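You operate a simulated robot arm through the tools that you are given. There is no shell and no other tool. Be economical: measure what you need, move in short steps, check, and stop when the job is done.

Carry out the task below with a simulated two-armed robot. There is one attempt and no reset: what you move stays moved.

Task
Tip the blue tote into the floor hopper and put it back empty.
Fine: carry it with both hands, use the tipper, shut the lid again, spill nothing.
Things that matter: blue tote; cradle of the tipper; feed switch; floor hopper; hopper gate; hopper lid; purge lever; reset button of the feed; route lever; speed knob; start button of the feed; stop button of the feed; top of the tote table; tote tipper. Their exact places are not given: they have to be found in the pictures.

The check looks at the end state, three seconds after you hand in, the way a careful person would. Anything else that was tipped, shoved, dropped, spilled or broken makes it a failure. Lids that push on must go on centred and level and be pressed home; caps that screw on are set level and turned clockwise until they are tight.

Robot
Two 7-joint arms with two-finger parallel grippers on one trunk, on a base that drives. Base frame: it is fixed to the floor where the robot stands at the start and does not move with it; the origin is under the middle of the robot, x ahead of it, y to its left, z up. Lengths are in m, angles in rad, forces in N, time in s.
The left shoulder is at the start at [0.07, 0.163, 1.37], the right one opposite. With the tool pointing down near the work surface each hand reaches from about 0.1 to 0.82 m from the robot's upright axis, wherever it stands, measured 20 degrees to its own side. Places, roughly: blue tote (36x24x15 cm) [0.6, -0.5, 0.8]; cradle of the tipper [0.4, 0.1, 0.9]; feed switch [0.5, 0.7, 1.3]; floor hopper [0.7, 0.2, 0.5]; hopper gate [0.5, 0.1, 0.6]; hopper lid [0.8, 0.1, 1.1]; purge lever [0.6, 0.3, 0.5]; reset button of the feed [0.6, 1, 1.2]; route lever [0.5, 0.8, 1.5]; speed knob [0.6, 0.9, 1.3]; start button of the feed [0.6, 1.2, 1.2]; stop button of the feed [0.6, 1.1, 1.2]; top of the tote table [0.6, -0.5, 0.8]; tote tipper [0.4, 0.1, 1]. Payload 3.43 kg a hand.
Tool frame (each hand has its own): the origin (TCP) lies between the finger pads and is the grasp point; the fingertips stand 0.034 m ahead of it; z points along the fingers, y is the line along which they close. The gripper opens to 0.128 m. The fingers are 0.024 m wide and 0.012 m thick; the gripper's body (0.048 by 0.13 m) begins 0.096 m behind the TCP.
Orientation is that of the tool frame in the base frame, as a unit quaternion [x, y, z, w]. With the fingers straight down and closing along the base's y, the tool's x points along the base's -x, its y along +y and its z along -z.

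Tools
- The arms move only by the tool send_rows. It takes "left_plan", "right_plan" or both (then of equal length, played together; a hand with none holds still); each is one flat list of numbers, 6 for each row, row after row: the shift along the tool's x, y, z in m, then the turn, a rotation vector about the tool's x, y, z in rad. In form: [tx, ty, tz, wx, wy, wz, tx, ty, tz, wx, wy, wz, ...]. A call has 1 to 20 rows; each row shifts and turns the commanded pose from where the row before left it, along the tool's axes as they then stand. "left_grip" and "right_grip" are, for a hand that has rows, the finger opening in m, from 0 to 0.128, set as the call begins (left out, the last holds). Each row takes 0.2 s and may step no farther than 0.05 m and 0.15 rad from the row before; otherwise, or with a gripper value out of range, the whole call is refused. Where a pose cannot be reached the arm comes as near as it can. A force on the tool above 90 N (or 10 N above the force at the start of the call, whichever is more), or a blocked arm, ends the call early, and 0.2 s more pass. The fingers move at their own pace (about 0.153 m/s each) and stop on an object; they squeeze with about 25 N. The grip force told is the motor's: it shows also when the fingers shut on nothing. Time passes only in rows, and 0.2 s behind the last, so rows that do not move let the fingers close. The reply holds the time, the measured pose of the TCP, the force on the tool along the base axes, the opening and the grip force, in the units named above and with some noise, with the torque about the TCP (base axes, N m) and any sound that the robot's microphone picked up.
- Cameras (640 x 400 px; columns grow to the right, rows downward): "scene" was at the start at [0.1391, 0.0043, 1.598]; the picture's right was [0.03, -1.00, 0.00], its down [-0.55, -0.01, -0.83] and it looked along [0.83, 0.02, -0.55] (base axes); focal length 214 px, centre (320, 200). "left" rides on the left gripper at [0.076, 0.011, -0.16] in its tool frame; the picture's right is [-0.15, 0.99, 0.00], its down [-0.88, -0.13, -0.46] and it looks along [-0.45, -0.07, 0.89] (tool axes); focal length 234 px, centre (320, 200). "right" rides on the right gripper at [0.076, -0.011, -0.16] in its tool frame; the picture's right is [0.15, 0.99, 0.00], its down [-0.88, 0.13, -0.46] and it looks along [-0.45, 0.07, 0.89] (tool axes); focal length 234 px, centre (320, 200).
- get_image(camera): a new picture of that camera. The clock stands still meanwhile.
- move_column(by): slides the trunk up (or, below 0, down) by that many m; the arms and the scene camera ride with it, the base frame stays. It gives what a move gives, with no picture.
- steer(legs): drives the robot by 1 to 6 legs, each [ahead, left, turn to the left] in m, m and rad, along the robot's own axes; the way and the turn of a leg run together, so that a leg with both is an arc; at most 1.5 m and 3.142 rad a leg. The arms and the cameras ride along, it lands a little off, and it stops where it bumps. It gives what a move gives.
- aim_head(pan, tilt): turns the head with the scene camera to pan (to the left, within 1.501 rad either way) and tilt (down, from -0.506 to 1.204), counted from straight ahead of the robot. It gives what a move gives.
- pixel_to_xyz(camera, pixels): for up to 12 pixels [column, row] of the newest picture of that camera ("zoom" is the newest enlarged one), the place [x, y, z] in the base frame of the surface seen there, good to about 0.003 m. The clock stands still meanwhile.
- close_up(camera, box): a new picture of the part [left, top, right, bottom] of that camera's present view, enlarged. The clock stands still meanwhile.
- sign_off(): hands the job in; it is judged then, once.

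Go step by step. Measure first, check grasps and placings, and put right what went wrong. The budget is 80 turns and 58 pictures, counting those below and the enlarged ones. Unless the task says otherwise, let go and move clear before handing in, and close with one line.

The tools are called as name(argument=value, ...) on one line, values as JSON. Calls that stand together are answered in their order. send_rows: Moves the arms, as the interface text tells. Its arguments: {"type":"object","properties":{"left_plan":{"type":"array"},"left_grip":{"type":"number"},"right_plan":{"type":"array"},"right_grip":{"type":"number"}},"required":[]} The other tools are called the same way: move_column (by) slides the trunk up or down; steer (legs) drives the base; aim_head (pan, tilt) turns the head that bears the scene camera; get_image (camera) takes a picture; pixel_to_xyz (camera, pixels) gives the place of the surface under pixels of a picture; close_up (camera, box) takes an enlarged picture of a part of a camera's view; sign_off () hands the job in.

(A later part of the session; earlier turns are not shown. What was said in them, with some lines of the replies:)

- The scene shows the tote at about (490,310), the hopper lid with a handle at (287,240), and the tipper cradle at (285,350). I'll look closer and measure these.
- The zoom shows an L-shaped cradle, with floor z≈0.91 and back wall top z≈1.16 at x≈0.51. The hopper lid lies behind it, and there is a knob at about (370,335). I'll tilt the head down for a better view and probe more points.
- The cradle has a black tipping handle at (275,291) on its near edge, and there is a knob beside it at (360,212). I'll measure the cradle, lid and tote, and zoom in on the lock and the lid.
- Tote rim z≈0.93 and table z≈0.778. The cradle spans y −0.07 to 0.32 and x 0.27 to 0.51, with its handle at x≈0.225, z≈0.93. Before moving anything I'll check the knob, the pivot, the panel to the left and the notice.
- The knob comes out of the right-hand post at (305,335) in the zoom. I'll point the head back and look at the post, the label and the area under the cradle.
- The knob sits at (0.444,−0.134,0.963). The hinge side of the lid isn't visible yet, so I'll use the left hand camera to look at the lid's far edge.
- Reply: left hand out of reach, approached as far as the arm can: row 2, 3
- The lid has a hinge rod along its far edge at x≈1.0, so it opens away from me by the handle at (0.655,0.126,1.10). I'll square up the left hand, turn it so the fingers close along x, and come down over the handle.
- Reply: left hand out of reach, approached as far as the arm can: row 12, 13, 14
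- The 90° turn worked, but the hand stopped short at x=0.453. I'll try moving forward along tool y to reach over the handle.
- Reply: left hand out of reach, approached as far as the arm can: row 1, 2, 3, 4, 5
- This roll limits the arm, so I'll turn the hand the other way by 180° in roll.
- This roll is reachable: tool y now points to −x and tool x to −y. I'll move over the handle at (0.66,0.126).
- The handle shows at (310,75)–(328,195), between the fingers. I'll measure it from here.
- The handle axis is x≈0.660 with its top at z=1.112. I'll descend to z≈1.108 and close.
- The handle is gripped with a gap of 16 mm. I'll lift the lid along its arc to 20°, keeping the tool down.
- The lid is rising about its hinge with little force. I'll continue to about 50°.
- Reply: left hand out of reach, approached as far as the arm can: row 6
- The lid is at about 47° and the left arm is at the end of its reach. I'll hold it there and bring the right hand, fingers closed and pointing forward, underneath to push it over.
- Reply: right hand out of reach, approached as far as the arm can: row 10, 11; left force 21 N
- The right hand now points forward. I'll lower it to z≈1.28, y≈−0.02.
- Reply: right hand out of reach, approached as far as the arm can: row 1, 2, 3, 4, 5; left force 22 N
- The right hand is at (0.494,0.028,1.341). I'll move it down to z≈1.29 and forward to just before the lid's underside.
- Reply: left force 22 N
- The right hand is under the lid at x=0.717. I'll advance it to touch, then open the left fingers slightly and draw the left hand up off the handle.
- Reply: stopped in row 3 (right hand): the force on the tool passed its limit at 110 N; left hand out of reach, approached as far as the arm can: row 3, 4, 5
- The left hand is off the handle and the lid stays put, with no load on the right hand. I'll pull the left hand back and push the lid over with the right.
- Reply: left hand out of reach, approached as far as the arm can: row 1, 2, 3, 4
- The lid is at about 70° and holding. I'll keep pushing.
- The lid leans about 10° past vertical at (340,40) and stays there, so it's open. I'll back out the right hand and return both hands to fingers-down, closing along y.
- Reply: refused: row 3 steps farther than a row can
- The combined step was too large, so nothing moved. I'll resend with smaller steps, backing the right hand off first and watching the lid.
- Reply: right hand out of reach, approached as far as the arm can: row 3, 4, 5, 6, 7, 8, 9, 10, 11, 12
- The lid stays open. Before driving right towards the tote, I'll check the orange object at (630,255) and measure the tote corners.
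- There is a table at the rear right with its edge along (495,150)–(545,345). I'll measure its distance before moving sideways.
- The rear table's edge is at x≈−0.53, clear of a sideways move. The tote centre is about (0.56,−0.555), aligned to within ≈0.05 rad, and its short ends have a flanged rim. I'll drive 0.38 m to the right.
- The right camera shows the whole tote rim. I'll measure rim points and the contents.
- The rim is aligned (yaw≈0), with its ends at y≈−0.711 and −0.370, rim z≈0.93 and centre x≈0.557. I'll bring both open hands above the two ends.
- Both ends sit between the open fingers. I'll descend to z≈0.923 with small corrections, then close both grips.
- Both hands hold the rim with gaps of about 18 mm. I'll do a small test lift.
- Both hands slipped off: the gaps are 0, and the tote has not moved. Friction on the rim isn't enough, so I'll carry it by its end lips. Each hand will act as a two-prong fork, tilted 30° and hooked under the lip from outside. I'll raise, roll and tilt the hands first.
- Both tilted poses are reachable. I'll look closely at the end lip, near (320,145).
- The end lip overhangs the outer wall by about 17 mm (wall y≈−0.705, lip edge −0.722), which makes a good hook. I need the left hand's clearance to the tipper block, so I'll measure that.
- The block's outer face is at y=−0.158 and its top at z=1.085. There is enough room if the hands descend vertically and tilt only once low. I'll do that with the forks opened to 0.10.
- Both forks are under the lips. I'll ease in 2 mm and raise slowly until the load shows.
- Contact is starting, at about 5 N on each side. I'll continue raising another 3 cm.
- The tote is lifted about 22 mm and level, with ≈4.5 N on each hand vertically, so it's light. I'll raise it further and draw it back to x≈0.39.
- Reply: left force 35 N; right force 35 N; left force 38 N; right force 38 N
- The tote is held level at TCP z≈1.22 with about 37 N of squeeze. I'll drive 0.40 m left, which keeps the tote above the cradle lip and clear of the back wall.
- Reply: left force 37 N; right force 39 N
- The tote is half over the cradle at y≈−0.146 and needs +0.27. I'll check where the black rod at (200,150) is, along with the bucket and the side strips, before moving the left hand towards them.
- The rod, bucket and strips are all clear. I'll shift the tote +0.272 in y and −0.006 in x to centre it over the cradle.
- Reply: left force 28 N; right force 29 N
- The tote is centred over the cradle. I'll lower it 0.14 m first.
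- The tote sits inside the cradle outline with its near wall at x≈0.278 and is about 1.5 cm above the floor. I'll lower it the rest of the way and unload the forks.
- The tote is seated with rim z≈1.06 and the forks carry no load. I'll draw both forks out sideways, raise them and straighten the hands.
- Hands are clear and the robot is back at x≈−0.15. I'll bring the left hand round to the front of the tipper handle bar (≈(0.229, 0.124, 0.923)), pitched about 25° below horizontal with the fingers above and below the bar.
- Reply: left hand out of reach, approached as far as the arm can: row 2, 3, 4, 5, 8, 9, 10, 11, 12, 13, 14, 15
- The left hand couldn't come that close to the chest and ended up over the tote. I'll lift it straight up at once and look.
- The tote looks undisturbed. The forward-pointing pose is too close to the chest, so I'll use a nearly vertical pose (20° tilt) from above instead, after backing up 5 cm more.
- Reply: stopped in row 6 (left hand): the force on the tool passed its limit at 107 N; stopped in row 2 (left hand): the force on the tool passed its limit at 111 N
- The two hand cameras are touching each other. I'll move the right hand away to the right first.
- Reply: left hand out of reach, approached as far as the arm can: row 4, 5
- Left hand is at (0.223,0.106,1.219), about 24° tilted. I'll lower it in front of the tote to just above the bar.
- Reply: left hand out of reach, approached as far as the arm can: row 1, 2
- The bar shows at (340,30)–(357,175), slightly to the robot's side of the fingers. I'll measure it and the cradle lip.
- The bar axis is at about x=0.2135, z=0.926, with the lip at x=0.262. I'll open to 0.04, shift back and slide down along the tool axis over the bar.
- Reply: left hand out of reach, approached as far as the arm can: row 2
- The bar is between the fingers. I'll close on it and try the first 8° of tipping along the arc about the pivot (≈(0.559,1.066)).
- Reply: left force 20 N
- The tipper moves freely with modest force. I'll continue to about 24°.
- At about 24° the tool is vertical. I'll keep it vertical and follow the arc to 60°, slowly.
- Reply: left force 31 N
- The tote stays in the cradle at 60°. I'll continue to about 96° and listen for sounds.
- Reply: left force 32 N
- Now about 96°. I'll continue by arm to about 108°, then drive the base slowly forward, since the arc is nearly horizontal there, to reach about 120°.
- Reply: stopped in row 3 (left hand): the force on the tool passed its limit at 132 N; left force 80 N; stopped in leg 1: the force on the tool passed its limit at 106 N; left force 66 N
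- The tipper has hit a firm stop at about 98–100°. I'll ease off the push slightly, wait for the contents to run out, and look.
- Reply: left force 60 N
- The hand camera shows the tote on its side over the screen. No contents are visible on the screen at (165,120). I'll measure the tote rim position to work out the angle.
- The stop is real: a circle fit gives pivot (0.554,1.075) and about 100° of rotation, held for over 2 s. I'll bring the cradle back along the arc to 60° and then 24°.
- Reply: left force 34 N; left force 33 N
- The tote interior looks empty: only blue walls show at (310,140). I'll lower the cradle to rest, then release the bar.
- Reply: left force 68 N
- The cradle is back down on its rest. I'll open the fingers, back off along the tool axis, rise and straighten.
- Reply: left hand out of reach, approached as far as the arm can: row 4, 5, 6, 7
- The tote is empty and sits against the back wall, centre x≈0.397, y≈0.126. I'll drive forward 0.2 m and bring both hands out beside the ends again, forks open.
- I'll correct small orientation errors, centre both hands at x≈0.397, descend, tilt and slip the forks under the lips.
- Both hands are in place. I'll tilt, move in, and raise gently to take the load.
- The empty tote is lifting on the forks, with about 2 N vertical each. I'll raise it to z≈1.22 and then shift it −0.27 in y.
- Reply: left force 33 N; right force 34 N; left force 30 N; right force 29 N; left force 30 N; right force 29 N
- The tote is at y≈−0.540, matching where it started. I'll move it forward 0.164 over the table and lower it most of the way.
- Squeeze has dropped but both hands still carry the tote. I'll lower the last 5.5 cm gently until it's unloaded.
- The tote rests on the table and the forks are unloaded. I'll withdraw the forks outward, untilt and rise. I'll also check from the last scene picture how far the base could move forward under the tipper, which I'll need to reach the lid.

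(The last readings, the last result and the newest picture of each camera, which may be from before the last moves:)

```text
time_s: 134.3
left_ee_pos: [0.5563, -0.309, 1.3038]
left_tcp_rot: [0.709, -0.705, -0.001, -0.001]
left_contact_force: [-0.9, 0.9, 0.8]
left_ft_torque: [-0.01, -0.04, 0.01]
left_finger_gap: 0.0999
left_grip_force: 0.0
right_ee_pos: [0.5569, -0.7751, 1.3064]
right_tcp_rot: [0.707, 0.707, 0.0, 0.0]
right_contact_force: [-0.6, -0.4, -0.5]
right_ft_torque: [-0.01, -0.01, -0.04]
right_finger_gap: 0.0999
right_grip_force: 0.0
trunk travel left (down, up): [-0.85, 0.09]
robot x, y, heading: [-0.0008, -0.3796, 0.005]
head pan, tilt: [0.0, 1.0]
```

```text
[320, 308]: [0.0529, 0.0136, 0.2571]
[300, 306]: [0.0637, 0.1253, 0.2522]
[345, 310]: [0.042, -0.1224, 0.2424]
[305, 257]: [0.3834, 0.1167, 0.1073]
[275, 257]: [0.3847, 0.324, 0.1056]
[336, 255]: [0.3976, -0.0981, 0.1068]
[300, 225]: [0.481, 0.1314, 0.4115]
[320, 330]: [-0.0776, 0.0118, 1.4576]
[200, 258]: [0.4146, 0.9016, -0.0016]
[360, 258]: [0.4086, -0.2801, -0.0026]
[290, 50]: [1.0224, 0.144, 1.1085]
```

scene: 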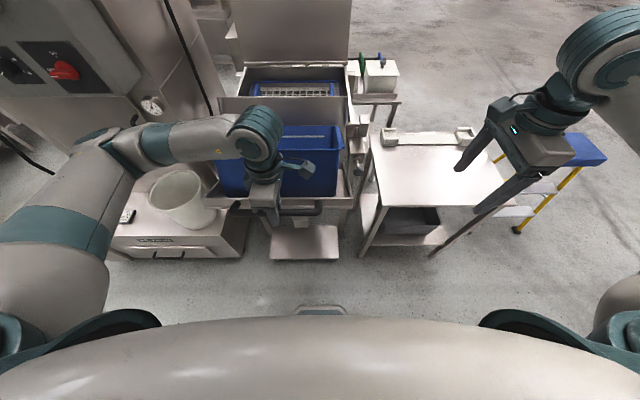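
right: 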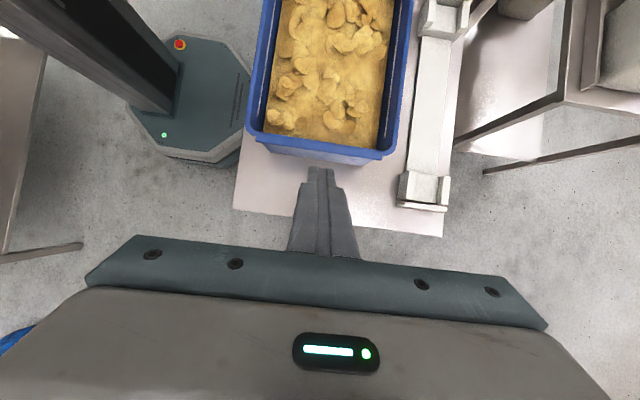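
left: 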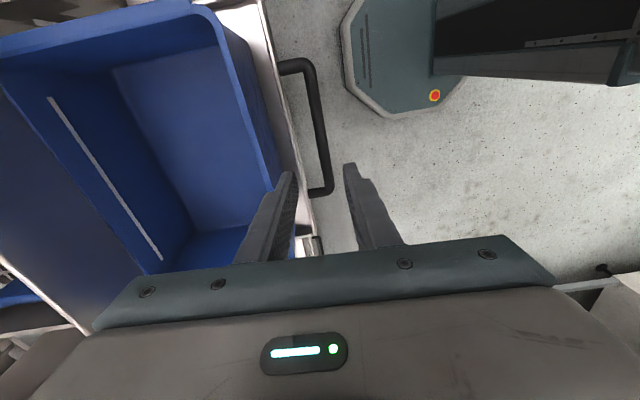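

The tote is back and released. Next is the lid, which leans about 11° past vertical. I'll raise the trunk, reposition the base to about (0.07,−0.14), and turn the right hand into a closed blade pointing forward-left so it can hook behind the lid's right edge. The left hand moves aside.

move_column(by=0.05)

steer(legs=[[0, 0.24, 0], [0.07, 0, 0]])

send_rows(right_plan=[0, 0, 0, -0.0977, -0.0405, -0.0977, 0, 0, 0, -0.0977, -0.0405, -0.0977, 0, 0, 0, -0.0977, -0.0405, -0.0977, 0, 0, 0, -0.0977, -0.0405, -0.0977, 0, 0, 0, -0.0977, -0.0405, -0.0977, 0, 0, 0, -0.0977, -0.0405, -0.0977, 0, 0, 0, -0.0977, -0.0405, -0.0977, 0, 0, 0, -0.0977, -0.0405, -0.0977, 0, 0, 0, -0.0977, -0.0405, -0.0977, 0, 0, 0, -0.0977, -0.0405, -0.0977, 0, 0, 0, -0.0977, -0.0405, -0.0977, 0, 0, 0, -0.0977, -0.0405, -0.0977, 0, 0, 0, -0.0977, -0.0405, -0.0977, 0, 0, 0, -0.0977, -0.0405, -0.0977, 0, 0, 0, -0.0977, -0.0405, -0.0977, 0, 0, 0, -0.0977, -0.0405, -0.0977, 0, 0, 0, -0.0977, -0.0405, -0.0977, 0, 0, 0, -0.0977, -0.0405, -0.0977], left_plan=[-0.03, 0.02, 0, 0, 0, 0, -0.03, 0.02, 0, 0, 0, 0, -0.03, 0.02, 0, 0, 0, 0, -0.03, 0.02, 0, 0, 0, 0, -0.03, 0.02, 0, 0, 0, 0, -0.03, 0.02, 0, 0, 0, 0, -0.03, 0.02, 0, 0, 0, 0, -0.03, 0, 0, 0, 0, 0, 0, 0, 0, 0, 0, 0, 0, 0, 0, 0, 0, 0, 0, 0, 0, 0, 0, 0, 0, 0, 0, 0, 0, 0, 0, 0, 0, 0, 0, 0, 0, 0, 0, 0, 0, 0, 0, 0, 0, 0, 0, 0, 0, 0, 0, 0, 0, 0, 0, 0, 0, 0, 0, 0, 0, 0, 0, 0, 0, 0], right_grip=0.0)

```text
time_s: 135.2
left_ee_pos: [0.5574, -0.3104, 1.3525]
left_tcp_rot: [0.709, -0.705, -0.003, -0.001]
left_contact_force: [0.3, -0.8, -0.6]
left_ft_torque: [-0.01, -0.01, 0.0]
left_finger_gap: 0.1002
left_grip_force: 0.1
right_ee_pos: [0.5596, -0.7755, 1.3552]
right_tcp_rot: [0.707, 0.708, 0.0, 0.0]
right_contact_force: [0.1, -0.6, -0.3]
right_ft_torque: [0.03, 0.01, -0.01]
right_finger_gap: 0.0999
right_grip_force: 0.0
trunk travel left (down, up): [-0.9, 0.04]
robot x, y, heading: [0.0027, -0.3801, 0.002]
head pan, tilt: [0.0, 1.0]
```

```text
time_s: 137.6
left_ee_pos: [0.6193, -0.0735, 1.358]
left_tcp_rot: [-0.706, 0.708, 0.001, 0.004]
left_contact_force: [-0.4, -0.2, -0.6]
left_ft_torque: [0.01, -0.14, -0.02]
left_finger_gap: 0.1002
left_grip_force: 0.0
right_ee_pos: [0.6138, -0.5393, 1.3591]
right_tcp_rot: [0.71, 0.704, 0.003, 0.002]
right_contact_force: [-1.4, -0.2, 0.6]
right_ft_torque: [0.02, -0.11, 0.02]
right_finger_gap: 0.1
right_grip_force: 0.1
trunk travel left (down, up): [-0.9, 0.04]
robot x, y, heading: [0.0653, -0.1395, -0.007]
head pan, tilt: [0.0, 1.0]
```

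```text
time_s: 141.4
left_ee_pos: [0.4901, 0.1696, 1.3535]
left_tcp_rot: [-0.705, 0.709, 0.003, 0.001]
left_contact_force: [0.4, 0.9, 0.3]
left_ft_torque: [0.02, 0.03, -0.02]
left_finger_gap: 0.1001
left_grip_force: 0.1
right_ee_pos: [0.6237, -0.5382, 1.3553]
right_tcp_rot: [-0.268, 0.654, 0.268, 0.655]
right_contact_force: [-0.1, -0.1, -0.1]
right_ft_torque: [0.0, 0.0, 0.04]
right_finger_gap: 0.0
right_grip_force: 24.9
trunk travel left (down, up): [-0.9, 0.04]
robot x, y, heading: [0.0704, -0.1351, -0.008]
head pan, tilt: [0.0, 1.0]
```

The right hand is now a horizontal blade pointing 45° left. I'll bring it in past the lid's right edge, at z≈1.22, to just behind the plate.

send_rows(right_plan=[0.0123, -0.0015, 0.0411, 0, 0, 0, 0.0123, -0.0015, 0.0411, 0, 0, 0, 0.0123, -0.0015, 0.0411, 0, 0, 0, 0.0123, -0.0015, 0.0411, 0, 0, 0, 0.0123, -0.0015, 0.0411, 0, 0, 0, 0.0123, -0.0015, 0.0411, 0, 0, 0, 0.0123, -0.0015, 0.0411, 0, 0, 0, 0.0123, -0.0015, 0.0411, 0, 0, 0, 0.0123, -0.0015, 0.0411, 0, 0, 0, 0.0123, -0.0015, 0.0411, 0, 0, 0, 0.0123, -0.0015, 0.0411, 0, 0, 0, 0, 0, 0.0425, 0, 0, 0, 0, 0, 0.0425, 0, 0, 0, 0, 0, 0.0425, 0, 0, 0, 0, 0, 0.0425, 0, 0, 0])

aim_head(pan=0.0, tilt=0.6)

get_image(camera="scene")

```text
time_s: 144.6
left_ee_pos: [0.4934, 0.1716, 1.3544]
left_tcp_rot: [-0.705, 0.709, 0.003, -0.001]
left_contact_force: [0.4, 0.0, -0.2]
left_ft_torque: [-0.03, 0.02, -0.02]
left_finger_gap: 0.1
left_grip_force: 0.1
right_ee_pos: [1.0485, -0.1392, 1.224]
right_tcp_rot: [-0.268, 0.655, 0.269, 0.653]
right_contact_force: [0.7, -4.9, 1.0]
right_ft_torque: [0.13, -0.01, -0.06]
right_finger_gap: 0.0
right_grip_force: 25.1
right hand out of reach, approached as far as the arm can: row 14, 15
trunk travel left (down, up): [-0.9, 0.04]
robot x, y, heading: [0.0695, -0.1336, -0.004]
head pan, tilt: [0.0, 1.0]
```

```text
time_s: 145.5
left_ee_pos: [0.4872, 0.1689, 1.3548]
left_tcp_rot: [-0.705, 0.709, 0.003, 0.001]
left_contact_force: [1.0, 0.0, 0.1]
left_ft_torque: [-0.03, 0.01, -0.02]
left_finger_gap: 0.0998
left_grip_force: 0.1
right_ee_pos: [1.0439, -0.1425, 1.2259]
right_tcp_rot: [-0.267, 0.654, 0.268, 0.655]
right_contact_force: [0.1, -0.3, -0.7]
right_ft_torque: [0.0, -0.04, -0.02]
right_finger_gap: 0.0
right_grip_force: 25.1
trunk travel left (down, up): [-0.9, 0.04]
robot x, y, heading: [0.0699, -0.1388, -0.01]
head pan, tilt: [0.0, 0.6]
```

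```text
2 pictures are left
```

scene: 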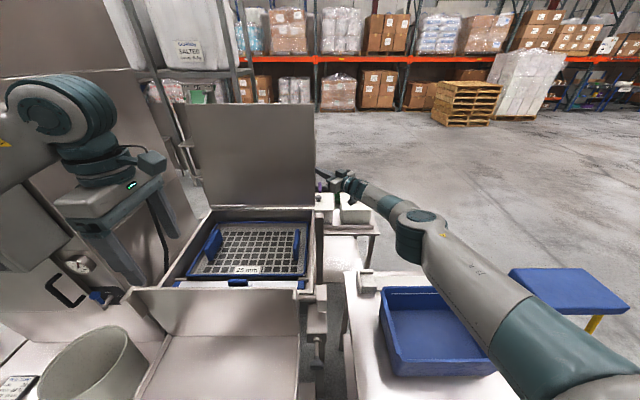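

The hand is just at the lid's right edge (315,180). I'll measure the lid plane and edge, and check the tote.

pixel_to_xyz(camera="scene", pixels=[[308, 195], [311, 180], [308, 150], [310, 112], [250, 110], [190, 112], [250, 180], [205, 200], [390, 300], [455, 292], [430, 330], [240, 240]])

```text
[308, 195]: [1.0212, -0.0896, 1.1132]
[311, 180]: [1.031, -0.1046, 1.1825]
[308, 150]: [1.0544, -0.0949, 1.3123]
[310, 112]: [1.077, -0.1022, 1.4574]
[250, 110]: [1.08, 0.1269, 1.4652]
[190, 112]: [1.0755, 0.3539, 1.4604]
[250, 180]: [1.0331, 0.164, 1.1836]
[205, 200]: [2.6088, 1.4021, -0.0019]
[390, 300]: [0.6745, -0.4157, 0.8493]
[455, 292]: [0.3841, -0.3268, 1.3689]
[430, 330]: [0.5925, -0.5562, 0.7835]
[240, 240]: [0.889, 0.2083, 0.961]
```

The lid edge is at y≈−0.112, x≈1.04 at this height, so the blade tip is level with it. I'll nudge the base 1.5 cm forward and 2 cm left to hook it, then pull the lid back towards me.

steer(legs=[[0.015, 0.022, 0]])

send_rows(right_plan=[0, 0.0141, -0.0141, 0, 0, 0, 0, 0.0141, -0.0141, 0, 0, 0, 0, 0.0141, -0.0141, 0, 0, 0, 0, 0.0141, -0.0141, 0, 0, 0, 0, 0.0141, -0.0141, 0, 0, 0, 0, 0.0141, -0.0141, 0, 0, 0, 0, 0.0141, -0.0141, 0, 0, 0, 0, 0.0141, -0.0141, 0, 0, 0, 0, 0.0141, -0.0141, 0, 0, 0, 0, 0.0141, -0.0141, 0, 0, 0])

close_up(camera="scene", box=[130, 40, 450, 260])

```text
time_s: 146.3
left_ee_pos: [0.4969, 0.1769, 1.3554]
left_tcp_rot: [-0.702, 0.712, 0.002, 0.001]
left_contact_force: [-0.2, 1.4, 0.2]
left_ft_torque: [0.01, 0.0, -0.01]
left_finger_gap: 0.1
left_grip_force: 0.2
right_ee_pos: [1.0491, -0.1393, 1.226]
right_tcp_rot: [-0.265, 0.654, 0.266, 0.657]
right_contact_force: [0.3, -0.1, -0.5]
right_ft_torque: [0.01, 0.02, 0.05]
right_finger_gap: 0.0001
right_grip_force: 24.6
trunk travel left (down, up): [-0.9, 0.04]
robot x, y, heading: [0.0757, -0.1274, -0.012]
head pan, tilt: [0.0, 0.6]
stopped in leg 1: the robot was blocked; the commanded pose is now the measured one
```

```text
time_s: 148.6
left_ee_pos: [0.497, 0.1784, 1.3558]
left_tcp_rot: [-0.703, 0.712, 0.001, 0.001]
left_contact_force: [0.1, 0.8, -0.1]
left_ft_torque: [-0.01, -0.03, 0.02]
left_finger_gap: 0.1001
left_grip_force: 0.1
right_ee_pos: [0.8492, -0.1342, 1.2255]
right_tcp_rot: [-0.265, 0.654, 0.266, 0.656]
right_contact_force: [-0.3, -0.9, 0.4]
right_ft_torque: [-0.01, 0.01, -0.05]
right_finger_gap: 0.0003
right_grip_force: 25.1
trunk travel left (down, up): [-0.9, 0.04]
robot x, y, heading: [0.0796, -0.1255, -0.013]
head pan, tilt: [0.0, 0.6]
```

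```text
1.82 times, centred on (290, 150) of scene
```

zoom: 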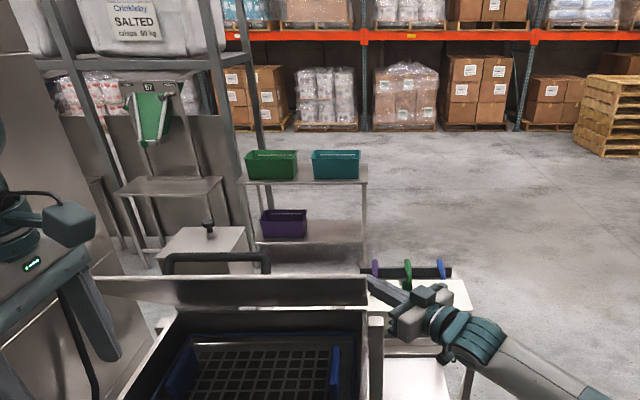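

The lid came along and now slopes towards me, with its handle visible at (215,258). I'll measure its angle.

pixel_to_xyz(camera="zoom", pixels=[[230, 281], [230, 290], [230, 300], [345, 290], [345, 302], [215, 257], [370, 285], [300, 282]])

steer(legs=[[-0.02, 0, 0]])

```text
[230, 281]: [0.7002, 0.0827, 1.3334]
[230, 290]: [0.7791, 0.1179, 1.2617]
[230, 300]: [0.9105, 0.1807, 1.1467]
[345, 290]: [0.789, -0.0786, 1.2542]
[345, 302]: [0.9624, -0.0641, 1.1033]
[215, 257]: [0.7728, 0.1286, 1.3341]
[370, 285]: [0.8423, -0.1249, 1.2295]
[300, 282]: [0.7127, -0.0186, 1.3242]
```

```text
time_s: 149.3
left_ee_pos: [0.4839, 0.1782, 1.3528]
left_tcp_rot: [-0.702, 0.712, 0.003, -0.001]
left_contact_force: [0.8, 0.2, -0.2]
left_ft_torque: [-0.01, 0.11, -0.01]
left_finger_gap: 0.0999
left_grip_force: 0.0
right_ee_pos: [0.8368, -0.1346, 1.2214]
right_tcp_rot: [-0.264, 0.656, 0.266, 0.655]
right_contact_force: [-0.2, -0.5, -1.3]
right_ft_torque: [0.04, -0.04, 0.04]
right_finger_gap: 0.0
right_grip_force: 25.0
trunk travel left (down, up): [-0.9, 0.04]
robot x, y, heading: [0.056, -0.1255, -0.013]
head pan, tilt: [0.0, 0.6]
```

The lid is at about 41° and holds itself. I'll press it shut from above with the left hand (closed fingers, tool down), along the lid's arc, at y≈0.26 to the side of the handle.

send_rows(left_plan=[-0.028, 0, -0.03, 0, 0, 0, -0.028, 0, -0.03, 0, 0, 0, -0.028, 0, -0.03, 0, 0, 0, 0, -0.0365, 0, 0, 0, 0, 0, -0.0365, 0, 0, 0, 0, 0, -0.0365, 0, 0, 0, 0, 0, -0.0365, 0, 0, 0, 0, 0, -0.0365, 0, 0, 0, 0, 0, -0.0365, 0, 0, 0, 0], left_grip=0.0)

```text
time_s: 151.3
left_ee_pos: [0.7001, 0.2583, 1.443]
left_tcp_rot: [-0.702, 0.712, 0.003, 0.001]
left_contact_force: [0.0, -0.1, 0.8]
left_ft_torque: [0.01, 0.0, -0.02]
left_finger_gap: 0.0
left_grip_force: 24.8
right_ee_pos: [0.8335, -0.1345, 1.224]
right_tcp_rot: [-0.265, 0.655, 0.266, 0.656]
right_contact_force: [0.8, -0.2, -0.1]
right_ft_torque: [-0.02, 0.0, -0.01]
right_finger_gap: 0.0
right_grip_force: 25.1
trunk travel left (down, up): [-0.9, 0.04]
robot x, y, heading: [0.0579, -0.1227, -0.017]
head pan, tilt: [0.0, 0.6]
```

The left hand is above the lid at (0.700,0.258,1.443). I'll press down along the arc, watching the force.

send_rows(left_plan=[0, 0, 0.042, 0, 0, 0, 0, 0, 0.042, 0, 0, 0, 0, 0.0217, 0.027, 0, 0, 0, 0, 0.0193, 0.029, 0, 0, 0, 0, 0.0166, 0.0307, 0, 0, 0, 0, 0.0139, 0.032, 0, 0, 0, 0, 0.0111, 0.033, 0, 0, 0, 0, 0.0082, 0.034, 0, 0, 0, 0, 0.0051, 0.0345, 0, 0, 0, 0, 0.002, 0.025, 0, 0, 0, 0, 0, 0.008, 0, 0, 0, 0, 0, 0.008, 0, 0, 0])

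```text
time_s: 153.9
left_ee_pos: [0.6008, 0.2621, 1.1011]
left_tcp_rot: [-0.702, 0.712, 0.002, 0.001]
left_contact_force: [-0.7, 0.2, 0.7]
left_ft_torque: [-0.03, 0.01, 0.02]
left_finger_gap: 0.0
left_grip_force: 24.4
right_ee_pos: [0.8305, -0.1353, 1.2249]
right_tcp_rot: [-0.265, 0.655, 0.266, 0.656]
right_contact_force: [-0.5, -0.8, -0.1]
right_ft_torque: [0.04, 0.04, 0.02]
right_finger_gap: 0.0001
right_grip_force: 24.9
trunk travel left (down, up): [-0.9, 0.04]
robot x, y, heading: [0.0573, -0.1226, -0.018]
head pan, tilt: [0.0, 0.6]
```

The fingertips are at z≈1.067 with no load yet. I'll press a little more to seat the lid firmly.

send_rows(left_plan=[0, 0, 0.004, 0, 0, 0, 0, 0, 0.004, 0, 0, 0, 0, 0, 0.004, 0, 0, 0, 0, 0, 0.003, 0, 0, 0])

```text
time_s: 154.9
left_ee_pos: [0.6006, 0.2626, 1.0983]
left_tcp_rot: [-0.704, 0.71, -0.006, 0.01]
left_contact_force: [4.7, 15.0, 79.5]
left_ft_torque: [-0.01, 0.2, -0.5]
left_finger_gap: 0.0
left_grip_force: 24.8
right_ee_pos: [0.8261, -0.1379, 1.2306]
right_tcp_rot: [-0.266, 0.652, 0.267, 0.658]
right_contact_force: [0.1, -0.7, 0.3]
right_ft_torque: [-0.01, 0.01, 0.0]
right_finger_gap: 0.0
right_grip_force: 25.1
trunk travel left (down, up): [-0.9, 0.04]
robot x, y, heading: [0.0544, -0.1223, -0.018]
head pan, tilt: [0.0, 0.6]
```

The lid is hard home, with 79 N reacting at z=1.064. I'll lift both hands clear and take a final look.

send_rows(left_plan=[0, 0, -0.03, 0, 0, 0, 0, 0, -0.04, 0, 0, 0, 0, 0, -0.04, 0, 0, 0, 0, 0, -0.04, 0, 0, 0, 0, 0, -0.04, 0, 0, 0, 0, 0.03, -0.03, 0, 0, 0, 0, 0.03, -0.02, 0, 0, 0], right_plan=[-0.02, 0, -0.02, 0, 0, 0, -0.02, 0, -0.03, 0, 0, 0, -0.02, 0, -0.03, 0, 0, 0, -0.02, 0, -0.03, 0, 0, 0, -0.01, 0, -0.03, 0, 0, 0, 0, 0, -0.03, 0, 0, 0, 0, 0, -0.03, 0, 0, 0])

steer(legs=[[-0.1, 0, 0]])

aim_head(pan=-0.2, tilt=0.95)

get_image(camera="scene")

pixel_to_xyz(camera="scene", pixels=[[250, 110], [220, 150], [200, 120], [280, 140]])

```text
time_s: 156.5
left_ee_pos: [0.5391, 0.2612, 1.3275]
left_tcp_rot: [-0.703, 0.711, 0.002, 0.002]
left_contact_force: [-1.5, 0.3, -0.1]
left_ft_torque: [-0.01, -0.01, 0.0]
left_finger_gap: 0.0001
left_grip_force: 25.9
right_ee_pos: [0.6849, -0.2756, 1.3156]
right_tcp_rot: [-0.266, 0.653, 0.267, 0.656]
right_contact_force: [-0.1, -0.3, 0.7]
right_ft_torque: [-0.04, 0.0, -0.01]
right_finger_gap: 0.0
right_grip_force: 25.2
trunk travel left (down, up): [-0.9, 0.04]
robot x, y, heading: [0.0601, -0.1236, -0.015]
head pan, tilt: [0.0, 0.6]
```

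```text
time_s: 157.7
left_ee_pos: [0.4458, 0.2638, 1.3242]
left_tcp_rot: [-0.703, 0.711, 0.003, 0.0]
left_contact_force: [0.6, 0.1, 0.1]
left_ft_torque: [-0.03, 0.03, 0.01]
left_finger_gap: 0.0
left_grip_force: 25.2
right_ee_pos: [0.5902, -0.2735, 1.3136]
right_tcp_rot: [-0.266, 0.655, 0.265, 0.655]
right_contact_force: [0.4, 1.0, -0.2]
right_ft_torque: [0.0, -0.03, 0.0]
right_finger_gap: 0.0
right_grip_force: 25.0
trunk travel left (down, up): [-0.9, 0.04]
robot x, y, heading: [-0.0425, -0.1254, -0.013]
head pan, tilt: [0.0, 0.6]
```

```text
time_s: 158.5
left_ee_pos: [0.4406, 0.2633, 1.3249]
left_tcp_rot: [-0.703, 0.712, 0.001, 0.0]
left_contact_force: [-0.6, 0.0, -0.2]
left_ft_torque: [0.01, -0.03, 0.06]
left_finger_gap: 0.0
left_grip_force: 24.7
right_ee_pos: [0.586, -0.2733, 1.3155]
right_tcp_rot: [-0.264, 0.654, 0.265, 0.657]
right_contact_force: [-0.4, -0.4, 0.7]
right_ft_torque: [0.0, 0.04, -0.02]
right_finger_gap: 0.0004
right_grip_force: 24.9
trunk travel left (down, up): [-0.9, 0.04]
robot x, y, heading: [-0.0405, -0.1211, -0.015]
head pan, tilt: [-0.201, 0.949]
```

```text
0 pictures are left
```

scene: 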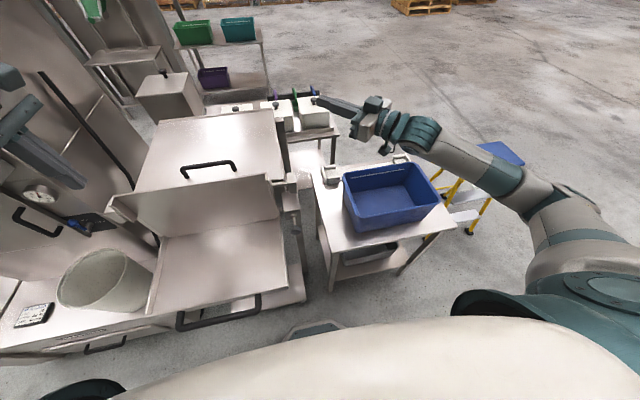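

```text
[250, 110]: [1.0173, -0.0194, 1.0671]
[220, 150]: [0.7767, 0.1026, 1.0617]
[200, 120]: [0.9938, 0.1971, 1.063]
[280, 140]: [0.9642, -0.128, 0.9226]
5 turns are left
```

The lid is flat at z≈1.062, the tote is empty and back on its table, and the hands are clear. One last check that the cradle is fully down and the tote is sitting level.

pixel_to_xyz(camera="scene", pixels=[[215, 270], [220, 320], [255, 300], [155, 315], [280, 290], [347, 180], [437, 200], [400, 165], [385, 205], [360, 226]])

```text
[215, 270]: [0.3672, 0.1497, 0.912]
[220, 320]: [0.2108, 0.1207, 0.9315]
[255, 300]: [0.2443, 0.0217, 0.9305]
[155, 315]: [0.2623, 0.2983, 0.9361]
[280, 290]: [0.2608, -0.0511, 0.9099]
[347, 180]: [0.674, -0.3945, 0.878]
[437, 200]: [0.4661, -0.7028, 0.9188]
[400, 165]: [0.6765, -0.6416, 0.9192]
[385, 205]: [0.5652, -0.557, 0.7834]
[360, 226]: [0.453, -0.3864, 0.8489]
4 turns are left
```

The cradle floor is back at z≈0.912 with its handle at z≈0.93, as at the start. The tote is level and empty where it first stood, and the lid is shut. Handing in.

sign_off()

```text
The job is handed in.
```

The blue tote was tipped into the floor hopper with the tipper and is back empty on its table; the hopper lid is shut and I saw no spill in the last picture.
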